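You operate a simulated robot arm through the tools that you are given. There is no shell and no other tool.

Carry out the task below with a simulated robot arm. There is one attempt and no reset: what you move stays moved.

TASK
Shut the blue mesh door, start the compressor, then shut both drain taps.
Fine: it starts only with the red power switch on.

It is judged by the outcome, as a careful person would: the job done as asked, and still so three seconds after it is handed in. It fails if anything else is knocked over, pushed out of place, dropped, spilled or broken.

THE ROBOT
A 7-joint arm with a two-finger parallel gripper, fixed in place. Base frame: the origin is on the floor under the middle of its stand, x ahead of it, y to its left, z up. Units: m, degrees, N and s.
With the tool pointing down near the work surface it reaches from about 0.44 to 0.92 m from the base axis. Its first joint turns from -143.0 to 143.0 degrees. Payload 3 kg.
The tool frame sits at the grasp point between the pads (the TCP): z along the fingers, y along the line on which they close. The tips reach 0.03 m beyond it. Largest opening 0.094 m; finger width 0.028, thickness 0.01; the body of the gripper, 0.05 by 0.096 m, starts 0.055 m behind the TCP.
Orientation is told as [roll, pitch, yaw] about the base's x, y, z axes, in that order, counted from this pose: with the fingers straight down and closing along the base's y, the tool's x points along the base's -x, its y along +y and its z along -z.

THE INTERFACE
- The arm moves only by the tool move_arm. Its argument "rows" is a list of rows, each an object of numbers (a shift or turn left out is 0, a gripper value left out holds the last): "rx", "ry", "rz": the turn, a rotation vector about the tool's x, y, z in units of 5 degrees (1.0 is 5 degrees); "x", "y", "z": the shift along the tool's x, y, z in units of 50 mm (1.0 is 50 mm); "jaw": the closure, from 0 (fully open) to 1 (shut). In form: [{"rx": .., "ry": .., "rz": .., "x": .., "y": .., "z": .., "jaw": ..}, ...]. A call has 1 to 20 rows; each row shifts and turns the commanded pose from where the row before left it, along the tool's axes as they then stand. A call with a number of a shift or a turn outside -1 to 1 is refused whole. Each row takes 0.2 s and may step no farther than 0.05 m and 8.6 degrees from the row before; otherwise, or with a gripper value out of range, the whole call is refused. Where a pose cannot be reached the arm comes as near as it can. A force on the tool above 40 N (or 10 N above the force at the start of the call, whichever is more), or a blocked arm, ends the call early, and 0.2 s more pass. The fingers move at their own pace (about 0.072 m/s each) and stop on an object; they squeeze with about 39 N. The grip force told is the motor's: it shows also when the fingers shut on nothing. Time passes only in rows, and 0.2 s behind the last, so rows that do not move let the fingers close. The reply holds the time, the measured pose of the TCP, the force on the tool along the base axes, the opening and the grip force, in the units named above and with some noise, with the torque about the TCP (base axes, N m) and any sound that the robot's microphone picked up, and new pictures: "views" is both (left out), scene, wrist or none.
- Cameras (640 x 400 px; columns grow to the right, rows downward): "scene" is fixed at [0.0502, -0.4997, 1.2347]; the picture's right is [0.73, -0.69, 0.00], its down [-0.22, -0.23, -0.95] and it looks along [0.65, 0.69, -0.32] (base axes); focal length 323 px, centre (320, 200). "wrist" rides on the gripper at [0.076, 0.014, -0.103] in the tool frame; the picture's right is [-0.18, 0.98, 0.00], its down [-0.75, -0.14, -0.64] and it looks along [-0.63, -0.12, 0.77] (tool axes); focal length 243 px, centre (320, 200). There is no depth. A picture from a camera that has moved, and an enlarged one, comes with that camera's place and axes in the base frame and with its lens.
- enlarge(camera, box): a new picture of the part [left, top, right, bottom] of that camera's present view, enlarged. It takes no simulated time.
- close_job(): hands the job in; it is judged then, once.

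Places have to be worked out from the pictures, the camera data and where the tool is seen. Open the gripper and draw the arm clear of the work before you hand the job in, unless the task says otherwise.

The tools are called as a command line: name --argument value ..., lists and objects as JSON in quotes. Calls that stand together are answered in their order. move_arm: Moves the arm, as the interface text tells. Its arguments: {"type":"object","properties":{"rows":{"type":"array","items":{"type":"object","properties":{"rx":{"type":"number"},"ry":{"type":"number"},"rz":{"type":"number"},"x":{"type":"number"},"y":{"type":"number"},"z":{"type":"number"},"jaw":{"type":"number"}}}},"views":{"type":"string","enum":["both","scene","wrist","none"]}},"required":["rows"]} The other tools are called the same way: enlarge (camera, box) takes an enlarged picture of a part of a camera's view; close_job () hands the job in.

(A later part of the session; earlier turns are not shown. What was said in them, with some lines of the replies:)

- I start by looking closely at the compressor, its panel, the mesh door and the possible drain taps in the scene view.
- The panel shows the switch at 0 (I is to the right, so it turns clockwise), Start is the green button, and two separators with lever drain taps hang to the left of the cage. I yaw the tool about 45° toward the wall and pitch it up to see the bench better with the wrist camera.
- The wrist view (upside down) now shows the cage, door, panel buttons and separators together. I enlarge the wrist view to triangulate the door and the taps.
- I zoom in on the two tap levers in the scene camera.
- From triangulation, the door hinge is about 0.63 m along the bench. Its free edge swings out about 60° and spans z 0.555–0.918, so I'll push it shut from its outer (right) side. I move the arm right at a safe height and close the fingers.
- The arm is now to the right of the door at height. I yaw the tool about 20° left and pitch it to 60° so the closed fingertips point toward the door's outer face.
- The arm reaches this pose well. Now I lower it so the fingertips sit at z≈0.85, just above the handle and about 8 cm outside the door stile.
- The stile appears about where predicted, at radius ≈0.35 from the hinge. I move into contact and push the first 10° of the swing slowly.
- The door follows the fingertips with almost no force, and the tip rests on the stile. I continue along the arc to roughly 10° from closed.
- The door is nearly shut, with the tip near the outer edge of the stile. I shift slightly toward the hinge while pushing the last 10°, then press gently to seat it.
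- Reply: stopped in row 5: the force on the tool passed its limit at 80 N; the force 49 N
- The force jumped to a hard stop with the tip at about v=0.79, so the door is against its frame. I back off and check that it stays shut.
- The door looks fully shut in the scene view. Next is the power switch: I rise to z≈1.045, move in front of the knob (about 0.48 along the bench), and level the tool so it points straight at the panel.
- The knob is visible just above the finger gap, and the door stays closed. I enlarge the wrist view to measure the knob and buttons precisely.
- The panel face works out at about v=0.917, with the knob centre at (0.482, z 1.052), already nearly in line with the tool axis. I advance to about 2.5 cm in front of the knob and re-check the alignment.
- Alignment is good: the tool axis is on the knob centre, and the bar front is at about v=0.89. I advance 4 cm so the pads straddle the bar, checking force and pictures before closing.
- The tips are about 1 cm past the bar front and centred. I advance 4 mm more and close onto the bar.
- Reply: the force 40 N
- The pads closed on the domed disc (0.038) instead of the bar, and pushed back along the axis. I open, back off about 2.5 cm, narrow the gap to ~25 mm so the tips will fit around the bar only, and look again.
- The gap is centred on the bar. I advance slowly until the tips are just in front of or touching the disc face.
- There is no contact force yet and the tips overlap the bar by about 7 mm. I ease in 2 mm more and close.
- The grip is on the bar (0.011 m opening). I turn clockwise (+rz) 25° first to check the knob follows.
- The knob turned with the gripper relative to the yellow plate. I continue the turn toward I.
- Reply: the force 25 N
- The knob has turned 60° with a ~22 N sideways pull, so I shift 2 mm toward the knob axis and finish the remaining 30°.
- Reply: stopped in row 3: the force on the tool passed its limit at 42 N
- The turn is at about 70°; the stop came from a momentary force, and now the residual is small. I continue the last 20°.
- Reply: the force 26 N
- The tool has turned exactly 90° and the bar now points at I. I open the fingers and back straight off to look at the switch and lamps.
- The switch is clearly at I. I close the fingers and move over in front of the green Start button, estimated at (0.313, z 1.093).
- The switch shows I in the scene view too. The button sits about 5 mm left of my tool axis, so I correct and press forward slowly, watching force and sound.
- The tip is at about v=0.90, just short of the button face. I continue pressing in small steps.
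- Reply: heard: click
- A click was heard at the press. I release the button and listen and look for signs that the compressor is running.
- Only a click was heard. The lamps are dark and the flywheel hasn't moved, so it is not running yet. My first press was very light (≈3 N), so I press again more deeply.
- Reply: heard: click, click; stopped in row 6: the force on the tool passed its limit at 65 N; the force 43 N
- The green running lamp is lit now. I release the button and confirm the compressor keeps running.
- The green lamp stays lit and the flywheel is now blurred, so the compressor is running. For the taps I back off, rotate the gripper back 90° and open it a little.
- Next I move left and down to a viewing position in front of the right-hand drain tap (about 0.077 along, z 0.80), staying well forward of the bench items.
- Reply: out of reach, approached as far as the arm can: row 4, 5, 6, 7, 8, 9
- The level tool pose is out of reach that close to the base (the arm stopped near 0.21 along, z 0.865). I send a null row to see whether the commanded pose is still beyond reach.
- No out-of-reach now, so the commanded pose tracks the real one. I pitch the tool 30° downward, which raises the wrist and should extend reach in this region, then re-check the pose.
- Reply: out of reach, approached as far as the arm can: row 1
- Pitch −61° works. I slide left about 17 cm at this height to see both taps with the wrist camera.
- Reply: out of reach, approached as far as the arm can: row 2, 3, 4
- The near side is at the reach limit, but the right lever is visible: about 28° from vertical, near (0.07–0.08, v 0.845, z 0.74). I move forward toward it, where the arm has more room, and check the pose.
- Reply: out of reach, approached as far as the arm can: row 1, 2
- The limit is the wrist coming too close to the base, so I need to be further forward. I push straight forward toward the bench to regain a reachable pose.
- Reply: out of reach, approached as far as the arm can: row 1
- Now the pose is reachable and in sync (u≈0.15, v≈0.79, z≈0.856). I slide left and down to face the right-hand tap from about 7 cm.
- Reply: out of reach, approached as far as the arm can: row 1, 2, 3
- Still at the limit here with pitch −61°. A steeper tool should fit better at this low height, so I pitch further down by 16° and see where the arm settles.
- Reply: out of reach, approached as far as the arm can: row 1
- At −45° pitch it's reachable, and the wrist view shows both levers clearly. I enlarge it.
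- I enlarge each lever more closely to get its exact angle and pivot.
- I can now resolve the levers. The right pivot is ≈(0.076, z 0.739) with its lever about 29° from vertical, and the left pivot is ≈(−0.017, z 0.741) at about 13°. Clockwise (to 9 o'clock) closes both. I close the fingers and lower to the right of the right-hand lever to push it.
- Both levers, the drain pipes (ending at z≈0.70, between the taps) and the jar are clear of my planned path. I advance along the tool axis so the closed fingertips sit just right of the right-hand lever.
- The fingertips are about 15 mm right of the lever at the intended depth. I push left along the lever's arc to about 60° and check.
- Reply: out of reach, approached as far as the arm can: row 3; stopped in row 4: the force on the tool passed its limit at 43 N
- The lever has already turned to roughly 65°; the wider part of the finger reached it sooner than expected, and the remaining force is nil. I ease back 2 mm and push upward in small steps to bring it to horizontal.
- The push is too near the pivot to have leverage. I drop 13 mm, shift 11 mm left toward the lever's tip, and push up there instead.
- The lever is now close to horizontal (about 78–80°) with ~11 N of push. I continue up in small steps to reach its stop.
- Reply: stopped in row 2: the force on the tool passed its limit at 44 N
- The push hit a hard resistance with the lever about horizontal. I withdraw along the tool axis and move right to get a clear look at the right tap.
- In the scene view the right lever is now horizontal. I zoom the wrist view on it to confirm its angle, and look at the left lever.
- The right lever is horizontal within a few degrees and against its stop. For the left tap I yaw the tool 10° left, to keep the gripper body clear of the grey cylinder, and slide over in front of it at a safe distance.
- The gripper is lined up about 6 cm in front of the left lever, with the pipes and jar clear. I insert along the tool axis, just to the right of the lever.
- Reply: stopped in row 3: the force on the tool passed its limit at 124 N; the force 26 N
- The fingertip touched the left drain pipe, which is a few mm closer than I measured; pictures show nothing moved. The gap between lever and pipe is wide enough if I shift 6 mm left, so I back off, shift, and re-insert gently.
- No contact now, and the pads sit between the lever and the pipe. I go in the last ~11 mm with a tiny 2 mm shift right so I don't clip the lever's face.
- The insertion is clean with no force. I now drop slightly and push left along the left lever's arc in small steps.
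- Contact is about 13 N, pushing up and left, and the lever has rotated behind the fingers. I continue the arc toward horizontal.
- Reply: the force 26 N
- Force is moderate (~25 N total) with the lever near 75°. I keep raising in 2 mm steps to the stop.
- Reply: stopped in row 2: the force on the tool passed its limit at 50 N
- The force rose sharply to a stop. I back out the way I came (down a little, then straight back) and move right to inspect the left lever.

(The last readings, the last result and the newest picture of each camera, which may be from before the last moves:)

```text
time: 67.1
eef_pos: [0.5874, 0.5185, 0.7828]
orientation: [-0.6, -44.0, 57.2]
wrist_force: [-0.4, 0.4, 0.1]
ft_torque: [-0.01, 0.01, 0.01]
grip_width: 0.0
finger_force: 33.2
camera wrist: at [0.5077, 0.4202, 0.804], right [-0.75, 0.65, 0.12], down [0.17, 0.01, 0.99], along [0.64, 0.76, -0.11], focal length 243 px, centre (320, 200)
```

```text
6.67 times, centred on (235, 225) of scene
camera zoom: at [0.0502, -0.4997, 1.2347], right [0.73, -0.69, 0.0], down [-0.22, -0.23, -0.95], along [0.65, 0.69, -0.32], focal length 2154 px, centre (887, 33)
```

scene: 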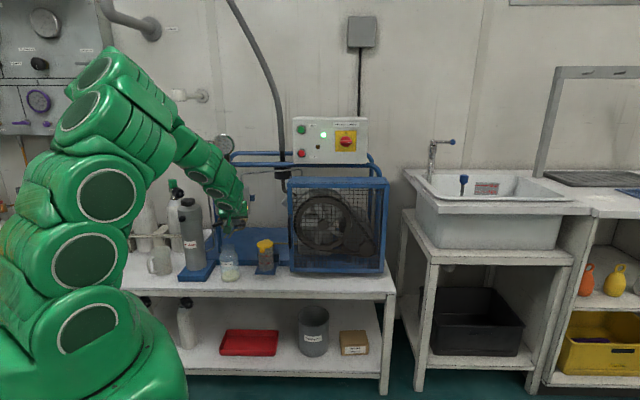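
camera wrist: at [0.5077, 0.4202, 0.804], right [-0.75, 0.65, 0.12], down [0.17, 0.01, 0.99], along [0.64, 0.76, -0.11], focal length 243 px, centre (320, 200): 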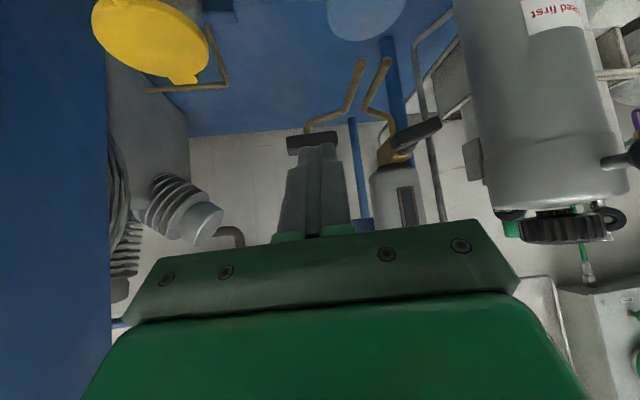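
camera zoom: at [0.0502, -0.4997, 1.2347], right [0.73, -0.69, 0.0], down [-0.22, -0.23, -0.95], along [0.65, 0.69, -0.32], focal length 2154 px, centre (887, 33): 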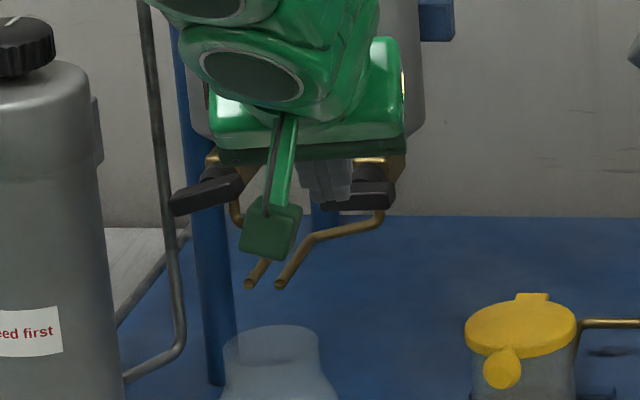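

The left lever still sits about 18° short of horizontal: the sloped finger face wasted half the push. A flatter tool pitch would push more directly upward, so I test whether −60° is now reachable in this arm posture.

move_arm --rows '[{"ry": -1}, {"ry": -1}, {"ry": -1}]' --views "wrist"

enlarge --camera "wrist" --box '[300, 0, 580, 200]'

```text
time: 68.1
eef_pos: [0.5187, 0.5509, 0.7547]
orientation: [-16.9, -51.9, 86.2]
wrist_force: [-1.0, -0.2, -0.1]
ft_torque: [-0.03, -0.03, 0.0]
grip_width: 0.0
finger_force: 32.7
out of reach, approached as far as the arm can: row 2
stopped in row 3: the arm was blocked; the commanded pose is now the measured one
camera wrist: at [0.4683, 0.4318, 0.7507], right [-0.92, 0.4, -0.03], down [-0.05, -0.05, 1.0], along [0.4, 0.92, 0.06], focal length 243 px, centre (320, 200)
```

wrist: 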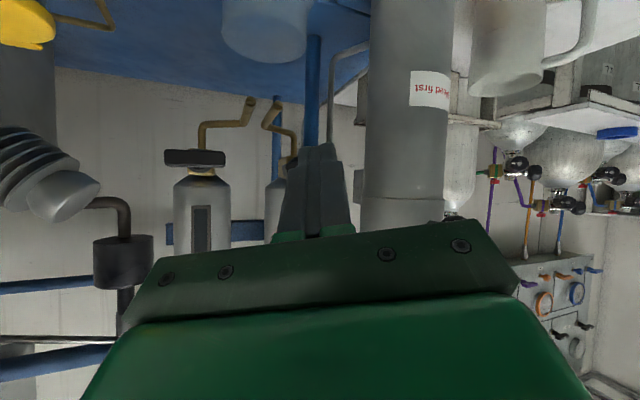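

```text
2.00 times, centred on (440, 100) of wrist
camera zoom: at [0.4683, 0.4318, 0.7507], right [-0.92, 0.4, -0.03], down [-0.05, -0.05, 1.0], along [0.4, 0.92, 0.06], focal length 485 px, centre (80, 400)
```

zoom: 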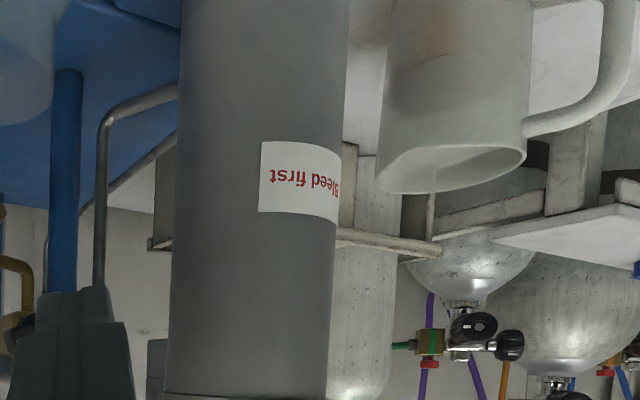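

That pose made the arm swing unexpectedly, so no more flat pitches here. I check the scene for any disturbance before moving.

move_arm --rows '[{}]' --views "scene"

enlarge --camera "scene" --box '[110, 150, 300, 290]'

```text
time: 68.5
eef_pos: [0.5184, 0.5515, 0.7539]
orientation: [-16.9, -51.9, 86.1]
wrist_force: [0.5, -0.6, 0.6]
ft_torque: [0.01, 0.02, 0.02]
grip_width: 0.0003
finger_force: 32.7
```

scene: 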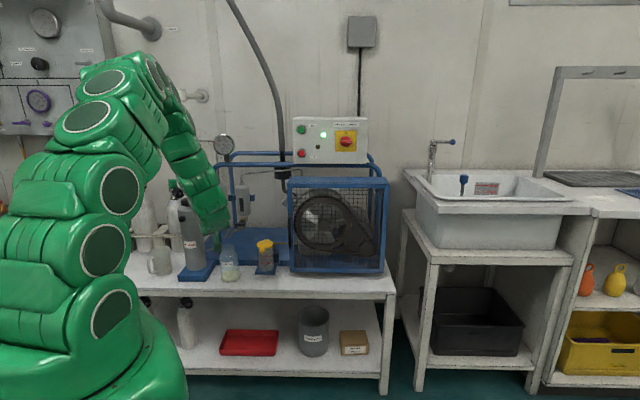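

```text
2.86 times, centred on (205, 220) of scene
camera zoom: at [0.0502, -0.4997, 1.2347], right [0.73, -0.69, 0.0], down [-0.22, -0.23, -0.95], along [0.65, 0.69, -0.32], focal length 923 px, centre (649, 143)
```

zoom: 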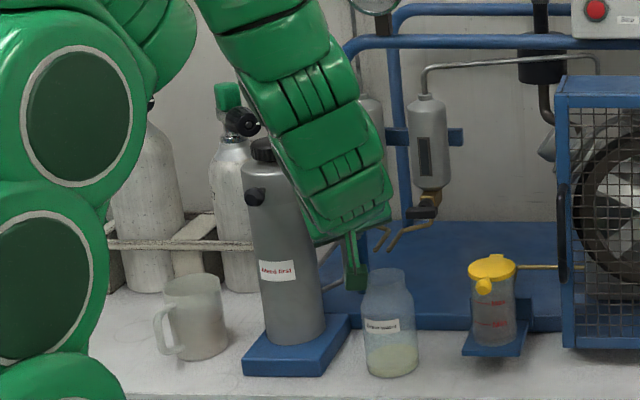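

Nothing is disturbed. The new tool attitude (36° below horizontal, pointing slightly left) happens to suit pushing up under the lever's tip, so I test a small move in this attitude toward a position in front of the left lever.

move_arm --rows '[{"x": -0.124, "y": 0.148, "z": 0.307}, {"x": -0.124, "y": 0.148, "z": 0.307}]' --views "both"

enlarge --camera "wrist" --box '[180, 60, 420, 240]'

enlarge --camera "scene" --box '[175, 190, 275, 260]'

```text
time: 69.1
eef_pos: [0.5164, 0.5823, 0.7428]
orientation: [-17.0, -51.9, 86.1]
wrist_force: [0.9, -0.5, -0.1]
ft_torque: [-0.01, -0.02, -0.04]
grip_width: 0.0
finger_force: 32.9
camera wrist: at [0.4657, 0.4649, 0.7393], right [-0.92, 0.4, -0.03], down [-0.05, -0.05, 1.0], along [0.4, 0.92, 0.06], focal length 243 px, centre (320, 200)
```

scene: 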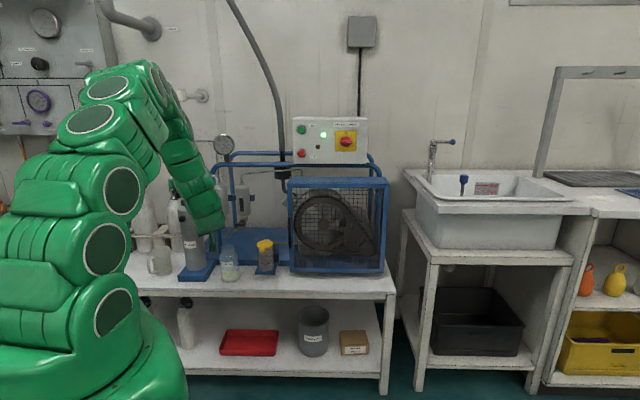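
wrist: 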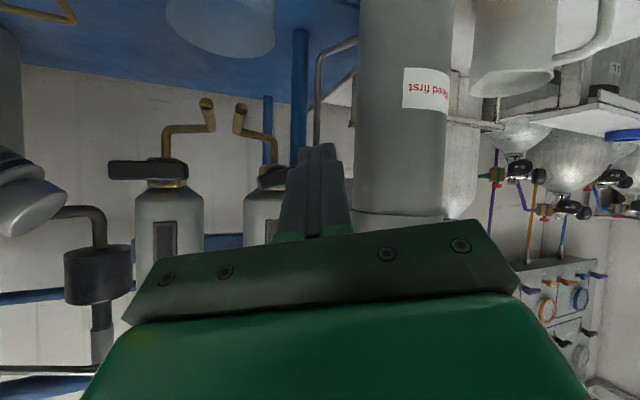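

```text
2.22 times, centred on (300, 150) of wrist
camera zoom: at [0.4657, 0.4649, 0.7393], right [-0.92, 0.4, -0.03], down [-0.05, -0.05, 1.0], along [0.4, 0.92, 0.06], focal length 539 px, centre (364, 311)
```

zoom: 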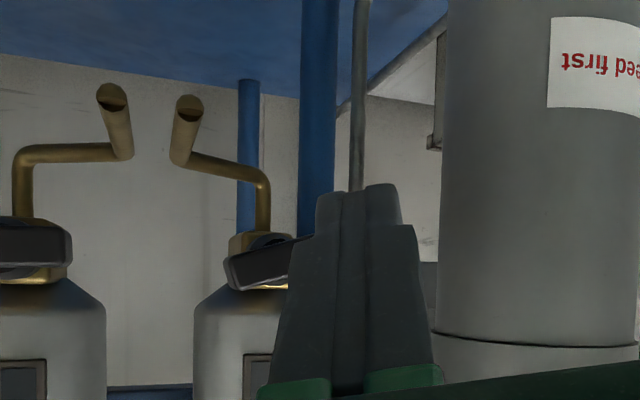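

```text
5.71 times, centred on (225, 225) of scene
camera zoom: at [0.0502, -0.4997, 1.2347], right [0.73, -0.69, 0.0], down [-0.22, -0.23, -0.95], along [0.65, 0.69, -0.32], focal length 1846 px, centre (863, 57)
```

zoom: 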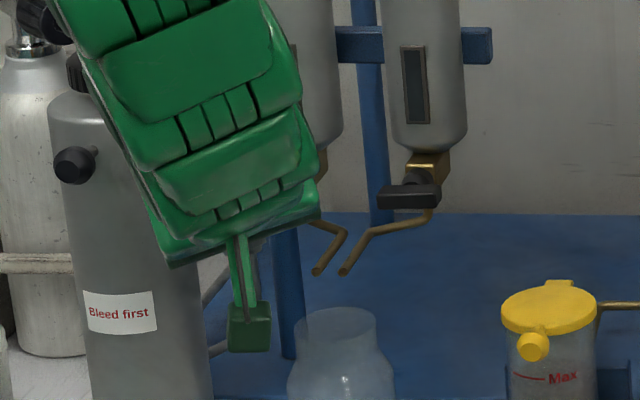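

The arm moves accurately in this attitude. I insert along the tool axis to a point just under the left lever's tip.

move_arm --rows '[{"x": -0.0125, "y": 0.006, "z": 0.308}, {"x": -0.0125, "y": 0.006, "z": 0.308}, {"x": -0.0125, "y": 0.006, "z": 0.308}, {"x": -0.0125, "y": 0.006, "z": 0.308}]' --views "wrist"

enlarge --camera "wrist" --box '[180, 60, 420, 240]'

```text
time: 70.1
eef_pos: [0.5363, 0.6308, 0.7082]
orientation: [-16.0, -51.9, 86.0]
wrist_force: [0.6, 0.0, -0.7]
ft_torque: [-0.02, 0.0, -0.03]
grip_width: 0.0
finger_force: 32.4
camera wrist: at [0.4865, 0.5116, 0.7062], right [-0.92, 0.39, -0.02], down [-0.04, -0.05, 1.0], along [0.39, 0.92, 0.06], focal length 243 px, centre (320, 200)
```

wrist: 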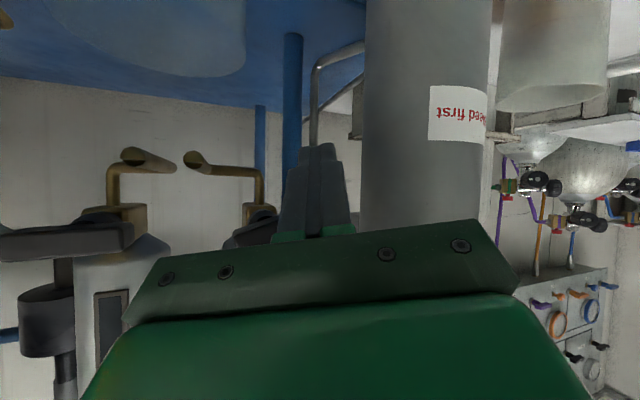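

```text
2.22 times, centred on (300, 150) of wrist
camera zoom: at [0.4865, 0.5116, 0.7062], right [-0.92, 0.39, -0.02], down [-0.04, -0.05, 1.0], along [0.39, 0.92, 0.06], focal length 539 px, centre (364, 311)
```

zoom: 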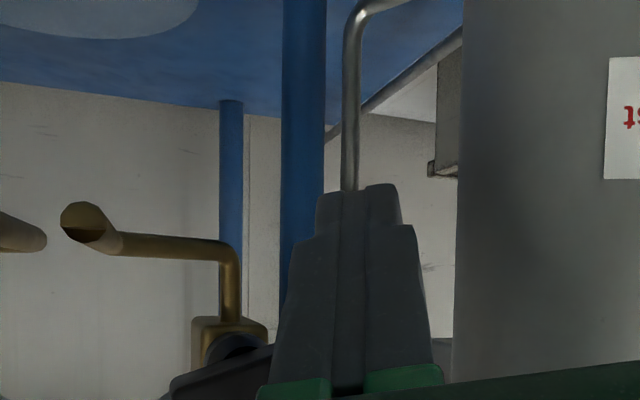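

The finger is now under the lever's outer half without contact. I raise in 2 mm steps to swing it up to horizontal.

move_arm --rows '[{"x": -0.0315, "y": -0.007, "z": -0.0236}, {"x": -0.0315, "y": -0.007, "z": -0.0236}, {"x": -0.0315, "y": -0.007, "z": -0.0236}, {"x": -0.0315, "y": -0.007, "z": -0.0236}]' --views "wrist"

enlarge --camera "wrist" --box '[180, 60, 420, 240]'

```text
time: 71.1
eef_pos: [0.5364, 0.6318, 0.7177]
orientation: [-16.4, -52.0, 86.1]
wrist_force: [-0.4, -0.6, -0.2]
ft_torque: [-0.04, 0.01, 0.03]
grip_width: 0.0
finger_force: 33.2
camera wrist: at [0.4864, 0.5131, 0.7146], right [-0.92, 0.4, -0.03], down [-0.05, -0.05, 1.0], along [0.39, 0.92, 0.06], focal length 243 px, centre (320, 200)
```

wrist: 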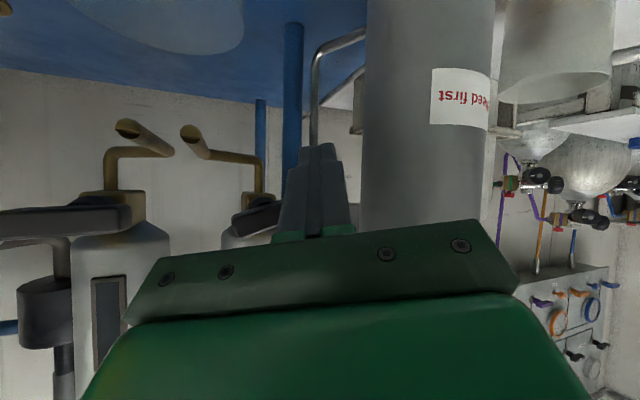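

```text
2.22 times, centred on (300, 150) of wrist
camera zoom: at [0.4864, 0.5131, 0.7146], right [-0.92, 0.4, -0.03], down [-0.05, -0.05, 1.0], along [0.39, 0.92, 0.06], focal length 539 px, centre (364, 311)
```

zoom: 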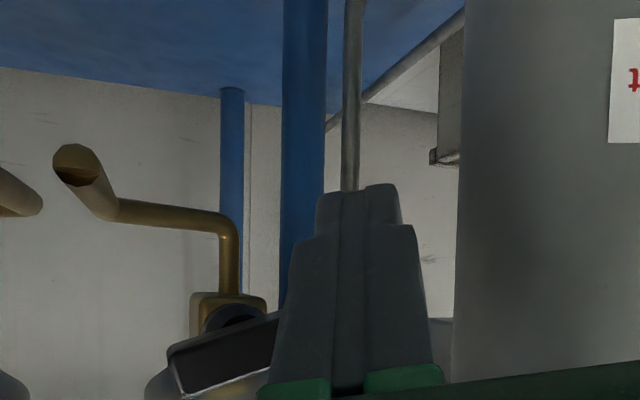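

There was no contact: the picture shows the finger is just left of the lever's tip (the pivot is nearer u≈−0.015 than I thought). I lower 12 mm, shift 9 mm right to get under the tip, and raise again in small steps.

move_arm --rows '[{"x": 0.095, "y": 0.022, "z": 0.071}, {"x": 0.095, "y": 0.022, "z": 0.071}, {"x": 0.0705, "y": -0.159, "z": -0.0456}, {"x": -0.0315, "y": -0.007, "z": -0.0236}, {"x": -0.0315, "y": -0.007, "z": -0.0236}, {"x": -0.0315, "y": -0.007, "z": -0.0236}]' --views "wrist"

enlarge --camera "wrist" --box '[180, 60, 420, 240]'

```text
time: 72.5
eef_pos: [0.5464, 0.6248, 0.7123]
orientation: [-17.0, -51.9, 86.2]
wrist_force: [0.4, 0.2, 0.9]
ft_torque: [0.03, 0.0, -0.01]
grip_width: 0.0001
finger_force: 33.3
out of reach, approached as far as the arm can: row 2
camera wrist: at [0.4958, 0.5062, 0.7101], right [-0.92, 0.4, -0.03], down [-0.06, -0.05, 1.0], along [0.4, 0.92, 0.07], focal length 243 px, centre (320, 200)
```

wrist: 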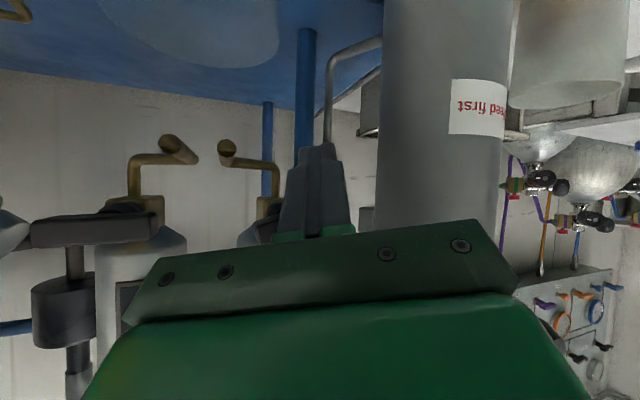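

```text
2.22 times, centred on (300, 150) of wrist
camera zoom: at [0.4958, 0.5062, 0.7101], right [-0.92, 0.4, -0.03], down [-0.06, -0.05, 1.0], along [0.4, 0.92, 0.07], focal length 539 px, centre (364, 311)
```

zoom: 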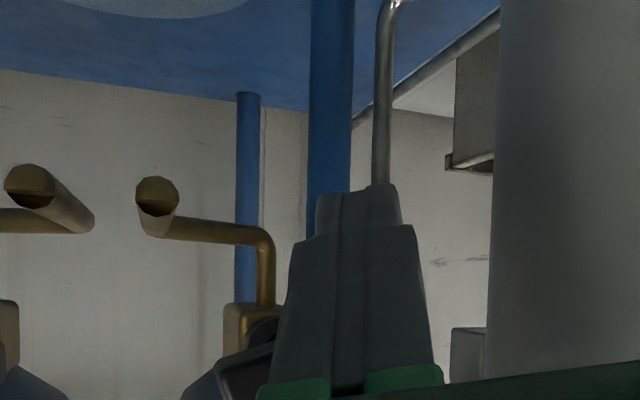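

The finger is now under the lever, about at contact height. I continue raising in 2 mm steps.

move_arm --rows '[{"x": -0.0315, "y": -0.007, "z": -0.0236}, {"x": -0.0315, "y": -0.007, "z": -0.0236}, {"x": -0.0315, "y": -0.007, "z": -0.0236}]' --views "wrist"

enlarge --camera "wrist" --box '[180, 60, 420, 240]'

```text
time: 73.3
eef_pos: [0.5458, 0.6242, 0.7185]
orientation: [-16.9, -51.8, 86.3]
wrist_force: [-5.9, 0.8, -6.5]
ft_torque: [-0.07, 0.05, 0.11]
grip_width: 0.0001
finger_force: 33.1
camera wrist: at [0.4947, 0.5058, 0.7153], right [-0.92, 0.4, -0.03], down [-0.05, -0.05, 1.0], along [0.4, 0.92, 0.06], focal length 243 px, centre (320, 200)
```

wrist: 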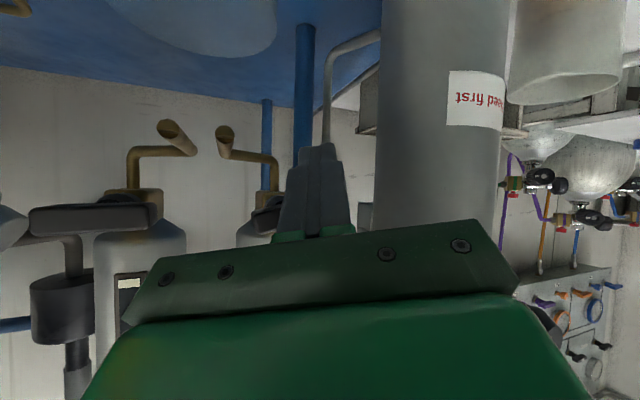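

```text
2.22 times, centred on (300, 150) of wrist
camera zoom: at [0.4947, 0.5058, 0.7153], right [-0.92, 0.4, -0.03], down [-0.05, -0.05, 1.0], along [0.4, 0.92, 0.06], focal length 539 px, centre (364, 311)
```

zoom: 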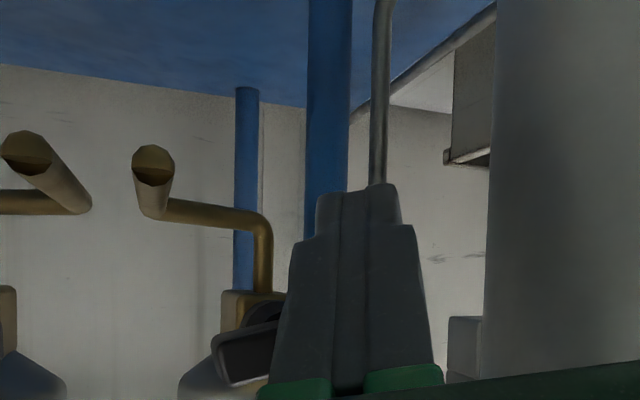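

Contact has begun (about 9 N) and the lever is rising. I continue in 2 mm steps.

move_arm --rows '[{"x": -0.0315, "y": -0.007, "z": -0.0236}, {"x": -0.0315, "y": -0.007, "z": -0.0236}, {"x": -0.0315, "y": -0.007, "z": -0.0236}]' --views "wrist"

enlarge --camera "wrist" --box '[180, 60, 420, 240]'

```text
time: 74.1
eef_pos: [0.5452, 0.6233, 0.722]
orientation: [-16.6, -51.6, 86.2]
wrist_force: [-4.7, -4.7, -1.0]
ft_torque: [0.02, -0.01, -0.02]
grip_width: 0.0
finger_force: 33.2
stopped in row 3: the force on the tool passed its limit at 43 N (the readings are from after the stop); the commanded pose is now the measured one
camera wrist: at [0.4936, 0.505, 0.7195], right [-0.92, 0.4, -0.03], down [-0.05, -0.04, 1.0], along [0.4, 0.92, 0.06], focal length 243 px, centre (320, 200)
```

wrist: 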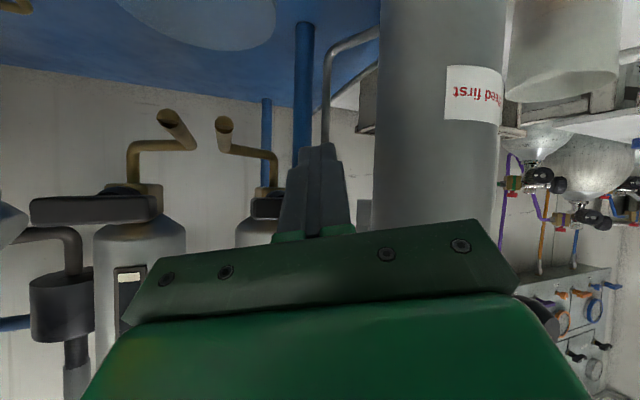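

```text
2.22 times, centred on (300, 150) of wrist
camera zoom: at [0.4936, 0.505, 0.7195], right [-0.92, 0.4, -0.03], down [-0.05, -0.04, 1.0], along [0.4, 0.92, 0.06], focal length 539 px, centre (364, 311)
```

zoom: 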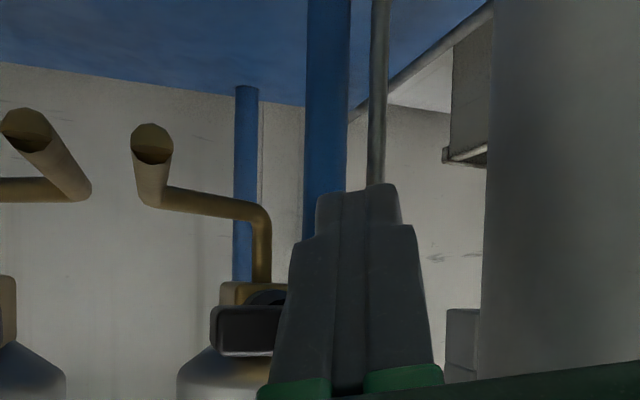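

The left lever now appears level in the wrist view, and the force hit a hard stop. I lower slightly, withdraw straight back, and verify both levers.

move_arm --rows '[{"x": 0.063, "y": 0.014, "z": 0.047}, {"z": -0.4}, {"z": -0.6}, {"z": -0.6}]' --views "both"

enlarge --camera "wrist" --box '[100, 60, 380, 240]'

enlarge --camera "scene" --box '[175, 190, 275, 260]'

```text
time: 75.1
eef_pos: [0.5172, 0.5659, 0.7667]
orientation: [-16.7, -51.8, 86.2]
wrist_force: [1.1, 0.3, -0.3]
ft_torque: [0.0, -0.01, 0.01]
grip_width: 0.0002
finger_force: 33.0
camera wrist: at [0.467, 0.4476, 0.765], right [-0.92, 0.4, -0.03], down [-0.05, -0.05, 1.0], along [0.4, 0.92, 0.06], focal length 243 px, centre (320, 200)
```

scene: 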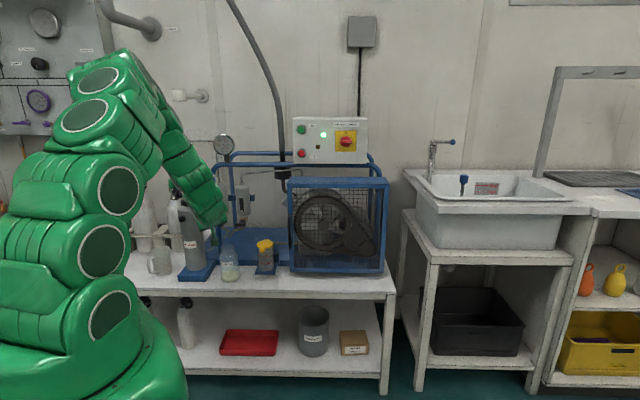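
wrist: 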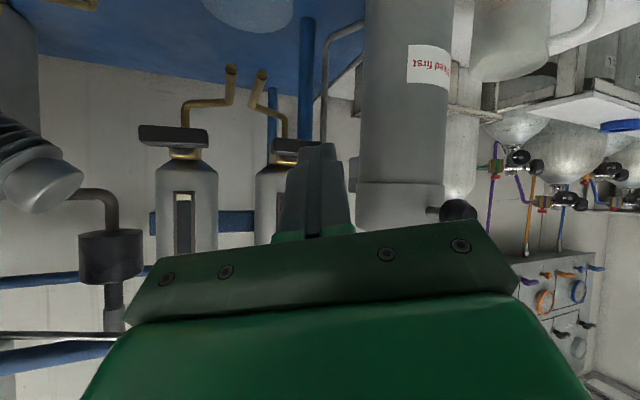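

```text
2.22 times, centred on (240, 150) of wrist
camera zoom: at [0.467, 0.4476, 0.765], right [-0.92, 0.4, -0.03], down [-0.05, -0.05, 1.0], along [0.4, 0.92, 0.06], focal length 539 px, centre (498, 311)
```

zoom: 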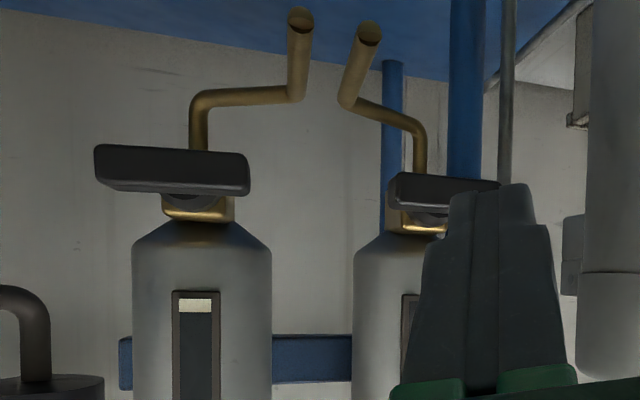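

```text
5.71 times, centred on (225, 225) of scene
camera zoom: at [0.0502, -0.4997, 1.2347], right [0.73, -0.69, 0.0], down [-0.22, -0.23, -0.95], along [0.65, 0.69, -0.32], focal length 1846 px, centre (863, 57)
```

zoom: 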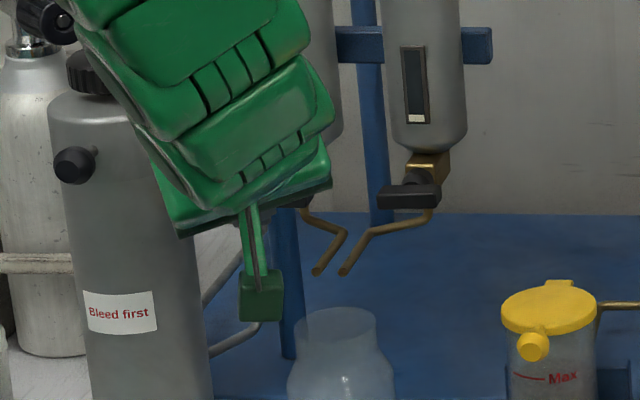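

Both levers now look level and parallel, and the right separator's sight glass has begun to collect liquid. I raise the arm clear and open the gripper, then inspect everything.

move_arm --rows '[{"x": -0.4, "y": -0.09, "z": -0.5}, {"x": -0.59, "y": -0.1345, "z": -0.443}, {"x": -0.59, "y": -0.1345, "z": -0.443, "jaw": 0}, {"x": -0.59, "y": -0.1345, "z": -0.443}, {"x": -0.59, "y": -0.1345, "z": -0.443}]' --views "both"

enlarge --camera "scene" --box '[195, 160, 275, 240]'

enlarge --camera "wrist" --box '[180, 0, 420, 160]'

```text
time: 76.3
eef_pos: [0.5135, 0.5581, 0.9483]
orientation: [-16.8, -51.7, 86.1]
wrist_force: [-0.2, 0.3, 0.6]
ft_torque: [-0.02, 0.01, 0.01]
grip_width: 0.094
finger_force: 0.1
camera wrist: at [0.4628, 0.4387, 0.9456], right [-0.92, 0.4, -0.03], down [-0.05, -0.04, 1.0], along [0.4, 0.92, 0.06], focal length 243 px, centre (320, 200)
```

scene: 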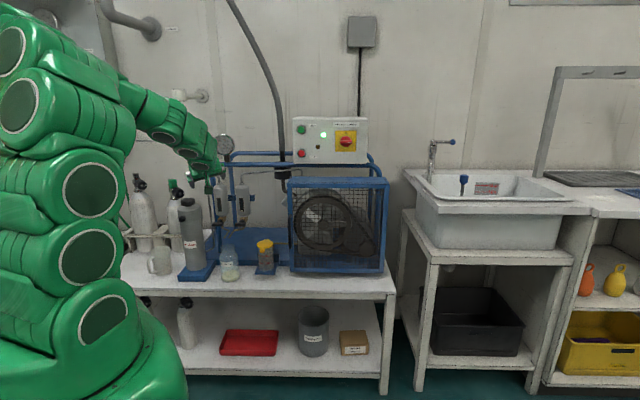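
wrist: 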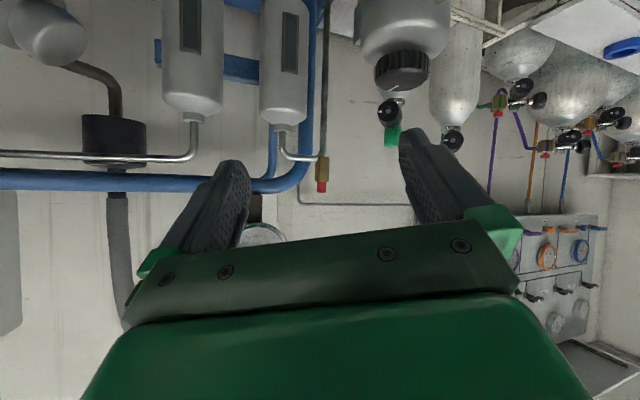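

```text
5.00 times, centred on (235, 200) of scene
camera zoom: at [0.0502, -0.4997, 1.2347], right [0.73, -0.69, 0.0], down [-0.22, -0.23, -0.95], along [0.65, 0.69, -0.32], focal length 1616 px, centre (745, 200)
```

zoom: 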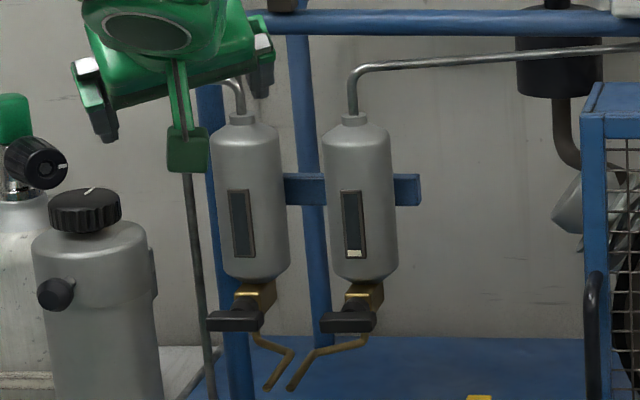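

```text
2.50 times, centred on (300, 80) of wrist
camera zoom: at [0.4628, 0.4387, 0.9456], right [-0.92, 0.4, -0.03], down [-0.05, -0.04, 1.0], along [0.4, 0.92, 0.06], focal length 606 px, centre (370, 500)
```

zoom: 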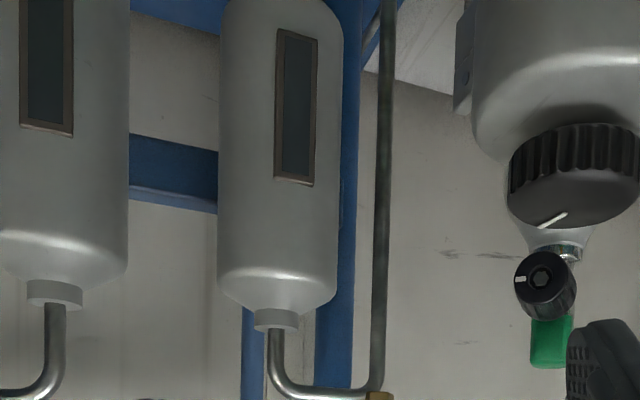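

Both levers look level and identical. I zoom in more to confirm their angles and check the door, lamp and bench items.

enlarge --camera "scene" --box '[210, 205, 258, 235]'

enlarge --camera "scene" --box '[270, 100, 410, 290]'

enlarge --camera "scene" --box '[110, 160, 300, 300]'

```text
13.33 times, centred on (234, 220) of scene
camera zoom: at [0.0502, -0.4997, 1.2347], right [0.73, -0.69, 0.0], down [-0.22, -0.23, -0.95], along [0.65, 0.69, -0.32], focal length 4308 px, centre (1467, -67)
```

zoom: 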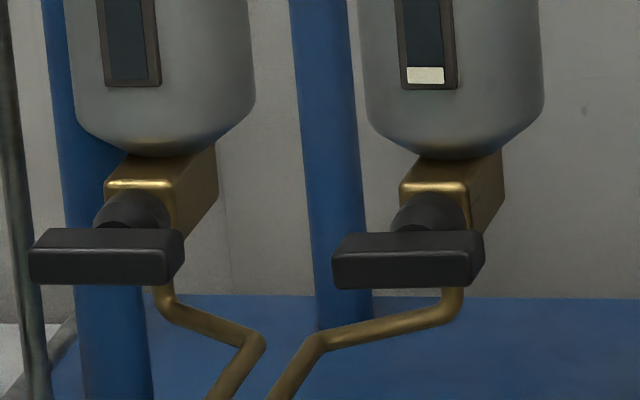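

```text
2.11 times, centred on (340, 195) of scene
camera zoom: at [0.0502, -0.4997, 1.2347], right [0.73, -0.69, 0.0], down [-0.22, -0.23, -0.95], along [0.65, 0.69, -0.32], focal length 680 px, centre (278, 210)
```

zoom: 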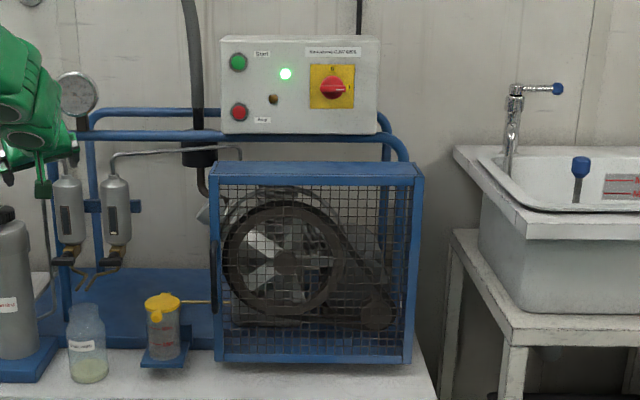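

```text
2.86 times, centred on (205, 230) of scene
camera zoom: at [0.0502, -0.4997, 1.2347], right [0.73, -0.69, 0.0], down [-0.22, -0.23, -0.95], along [0.65, 0.69, -0.32], focal length 923 px, centre (649, 114)
```

zoom: 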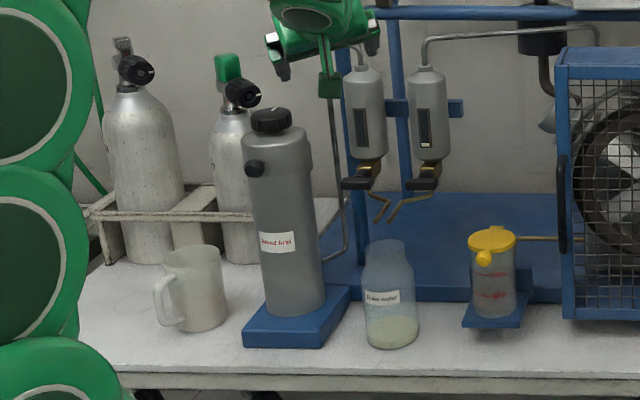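

Both drain levers are at 90° and match, the door is shut, the green lamp is lit, the flywheel is spinning, and all bench items are in place. I draw the arm further up and away.

move_arm --rows '[{"x": -0.59, "y": -0.1345, "z": -0.443}, {"x": -0.59, "y": -0.1345, "z": -0.443}, {"x": -0.4, "y": -0.2, "z": -0.6}, {"x": -0.4, "y": -0.2, "z": -0.6}, {"x": -0.4, "y": -0.2, "z": -0.6}]' --views "both"

```text
time: 77.5
eef_pos: [0.5119, 0.5223, 1.1288]
orientation: [-16.7, -51.6, 86.2]
wrist_force: [0.7, 0.8, 0.5]
ft_torque: [0.03, 0.0, 0.0]
grip_width: 0.094
finger_force: 0.1
camera wrist: at [0.4619, 0.4032, 1.1264], right [-0.92, 0.4, -0.03], down [-0.05, -0.04, 1.0], along [0.4, 0.92, 0.06], focal length 243 px, centre (320, 200)
```

scene: 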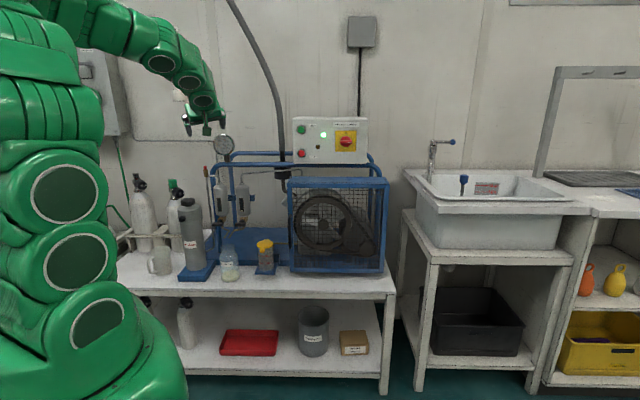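
wrist: 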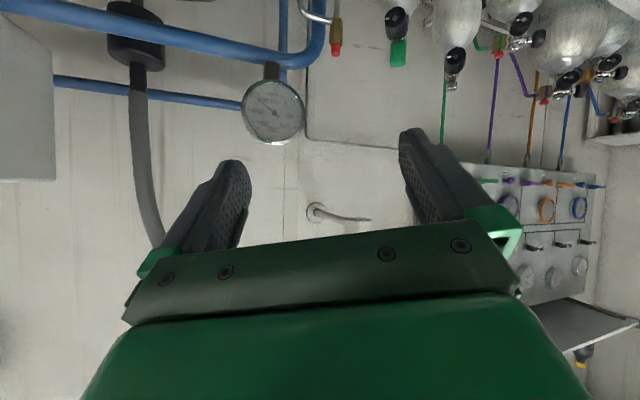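

The gripper is open and well above the work. I back off a little further and take a last close look at the taps, door and panel.

move_arm --rows '[{"z": -0.7}, {"z": -0.7}, {"z": -0.7}, {}, {}]' --views "scene"

enlarge --camera "scene" --box '[205, 180, 269, 240]'

enlarge --camera "scene" --box '[270, 100, 410, 290]'

```text
time: 78.7
eef_pos: [0.4823, 0.4421, 1.1831]
orientation: [-15.8, -51.3, 84.9]
wrist_force: [-0.4, 0.2, -0.2]
ft_torque: [0.02, -0.03, 0.0]
grip_width: 0.0941
finger_force: 0.0
```

scene: 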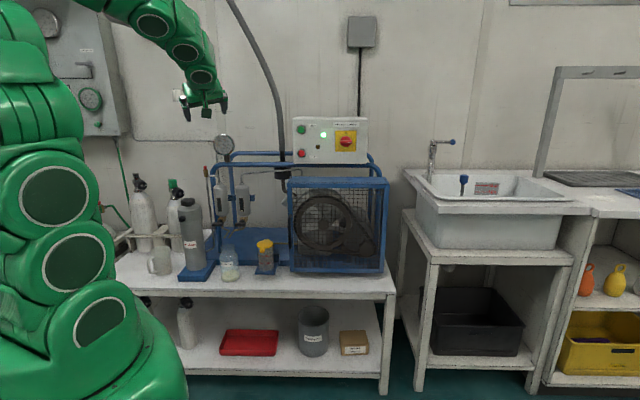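

```text
6.67 times, centred on (237, 210) of scene
camera zoom: at [0.0502, -0.4997, 1.2347], right [0.73, -0.69, 0.0], down [-0.22, -0.23, -0.95], along [0.65, 0.69, -0.32], focal length 2154 px, centre (873, 133)
```

zoom: 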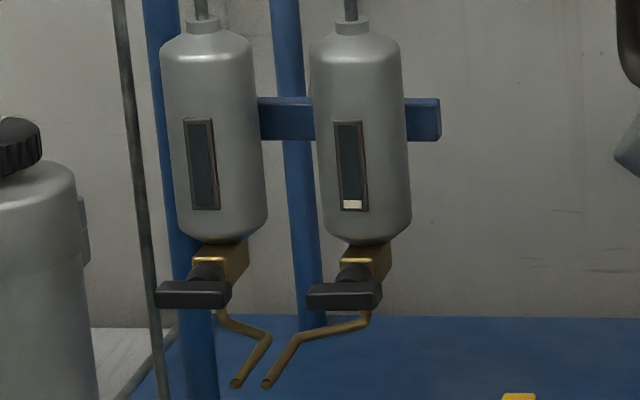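

```text
2.11 times, centred on (340, 195) of scene
camera zoom: at [0.0502, -0.4997, 1.2347], right [0.73, -0.69, 0.0], down [-0.22, -0.23, -0.95], along [0.65, 0.69, -0.32], focal length 680 px, centre (278, 210)
```

zoom: 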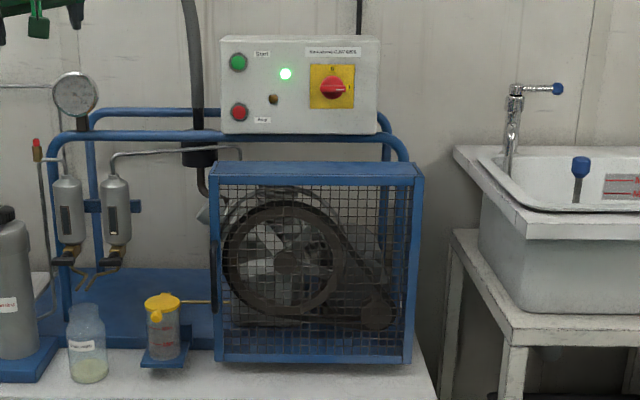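

Only the right sight glass shows collected liquid so far. It appeared about 15 s after that tap closed, so I wait to see whether the left one collects too, as a check that it is fully shut.

move_arm --rows '[{}, {}, {}, {}, {}, {}, {}, {}, {}, {}, {}, {}, {}, {}, {}, {}, {}, {}, {}, {}]' --views "none"

move_arm --rows '[{}, {}, {}, {}, {}, {}, {}, {}, {}, {}, {}, {}, {}, {}, {}, {}, {}, {}, {}, {}]' --views "none"

move_arm --rows '[{}, {}, {}, {}, {}, {}, {}, {}, {}, {}, {}, {}, {}, {}, {}, {}, {}, {}, {}, {}]' --views "scene"

enlarge --camera "scene" --box '[205, 180, 269, 240]'

enlarge --camera "scene" --box '[205, 125, 245, 165]'

```text
time: 82.9
eef_pos: [0.4821, 0.442, 1.1836]
orientation: [-15.9, -51.3, 85.0]
wrist_force: [0.7, -0.1, -0.3]
ft_torque: [0.0, 0.0, -0.01]
grip_width: 0.094
finger_force: 0.1
```

```text
time: 87.1
eef_pos: [0.4825, 0.4429, 1.1818]
orientation: [-15.9, -51.4, 84.9]
wrist_force: [0.6, 0.5, 0.5]
ft_torque: [0.04, -0.01, -0.01]
grip_width: 0.0939
finger_force: 0.1
```

```text
time: 91.3
eef_pos: [0.4813, 0.4431, 1.1825]
orientation: [-16.0, -51.5, 84.8]
wrist_force: [-0.1, -1.3, 0.5]
ft_torque: [0.01, 0.02, -0.02]
grip_width: 0.094
finger_force: 0.1
```

scene: 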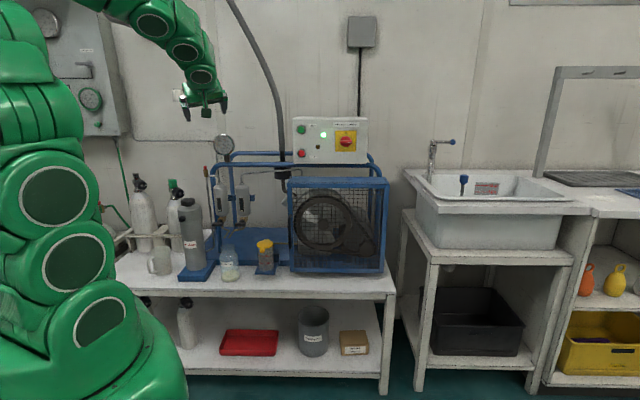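

```text
6.67 times, centred on (237, 210) of scene
camera zoom: at [0.0502, -0.4997, 1.2347], right [0.73, -0.69, 0.0], down [-0.22, -0.23, -0.95], along [0.65, 0.69, -0.32], focal length 2154 px, centre (873, 133)
```

zoom: 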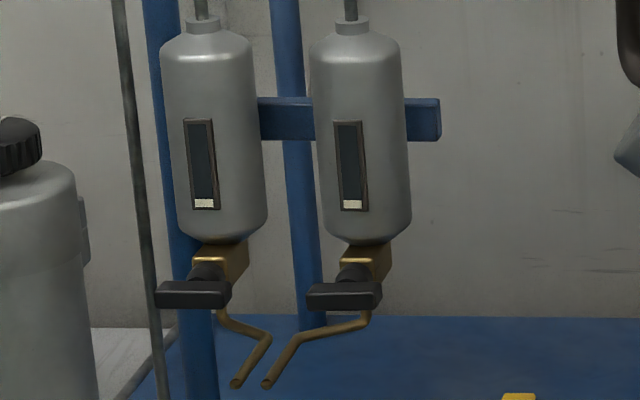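

```text
10.00 times, centred on (225, 145) of scene
camera zoom: at [0.0502, -0.4997, 1.2347], right [0.73, -0.69, 0.0], down [-0.22, -0.23, -0.95], along [0.65, 0.69, -0.32], focal length 3231 px, centre (1270, 750)
```

zoom: 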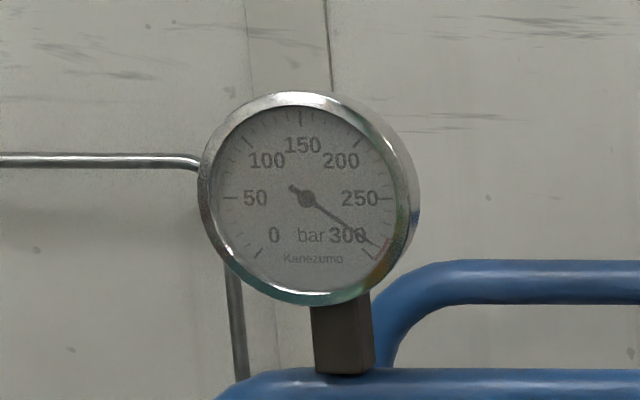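

Both sight glasses now collect liquid, so both taps are fully shut. The pressure gauge has climbed, confirming the compressor is running; the door is closed and nothing else was disturbed. The arm is clear with the gripper open, so I hand the job in.

close_job

```text
The job is handed in.
```

The job is done and handed in: the blue mesh door is shut, the compressor is running, and both drain taps are closed.

- **Door:** I pushed it until it met the frame, and it stayed shut after I let go.
- **Compressor:** I turned the red power switch to I and pressed Start. The first press was too light, so I pressed again harder. The green lamp stayed lit and the flywheel kept spinning.
- **Drain taps:** Both levers are turned clockwise to horizontal, against their stops. Liquid is now collecting in both sight glasses, which suggests neither tap is leaking.

- **Pipe knock:** While reaching for the left tap, the closed fingertips hit its drain pipe with a brief force of up to 124 N. The pipe showed no movement or damage in the pictures.
- **Arm swing:** The arm once swung unexpectedly near the left tap, but nothing was knocked or moved.
- **Pressure gauge:** The gauge read close to 290 on a dial that goes to 300 bar when I finished, so check it soon.

The gripper is open and the arm is clear of the bench.
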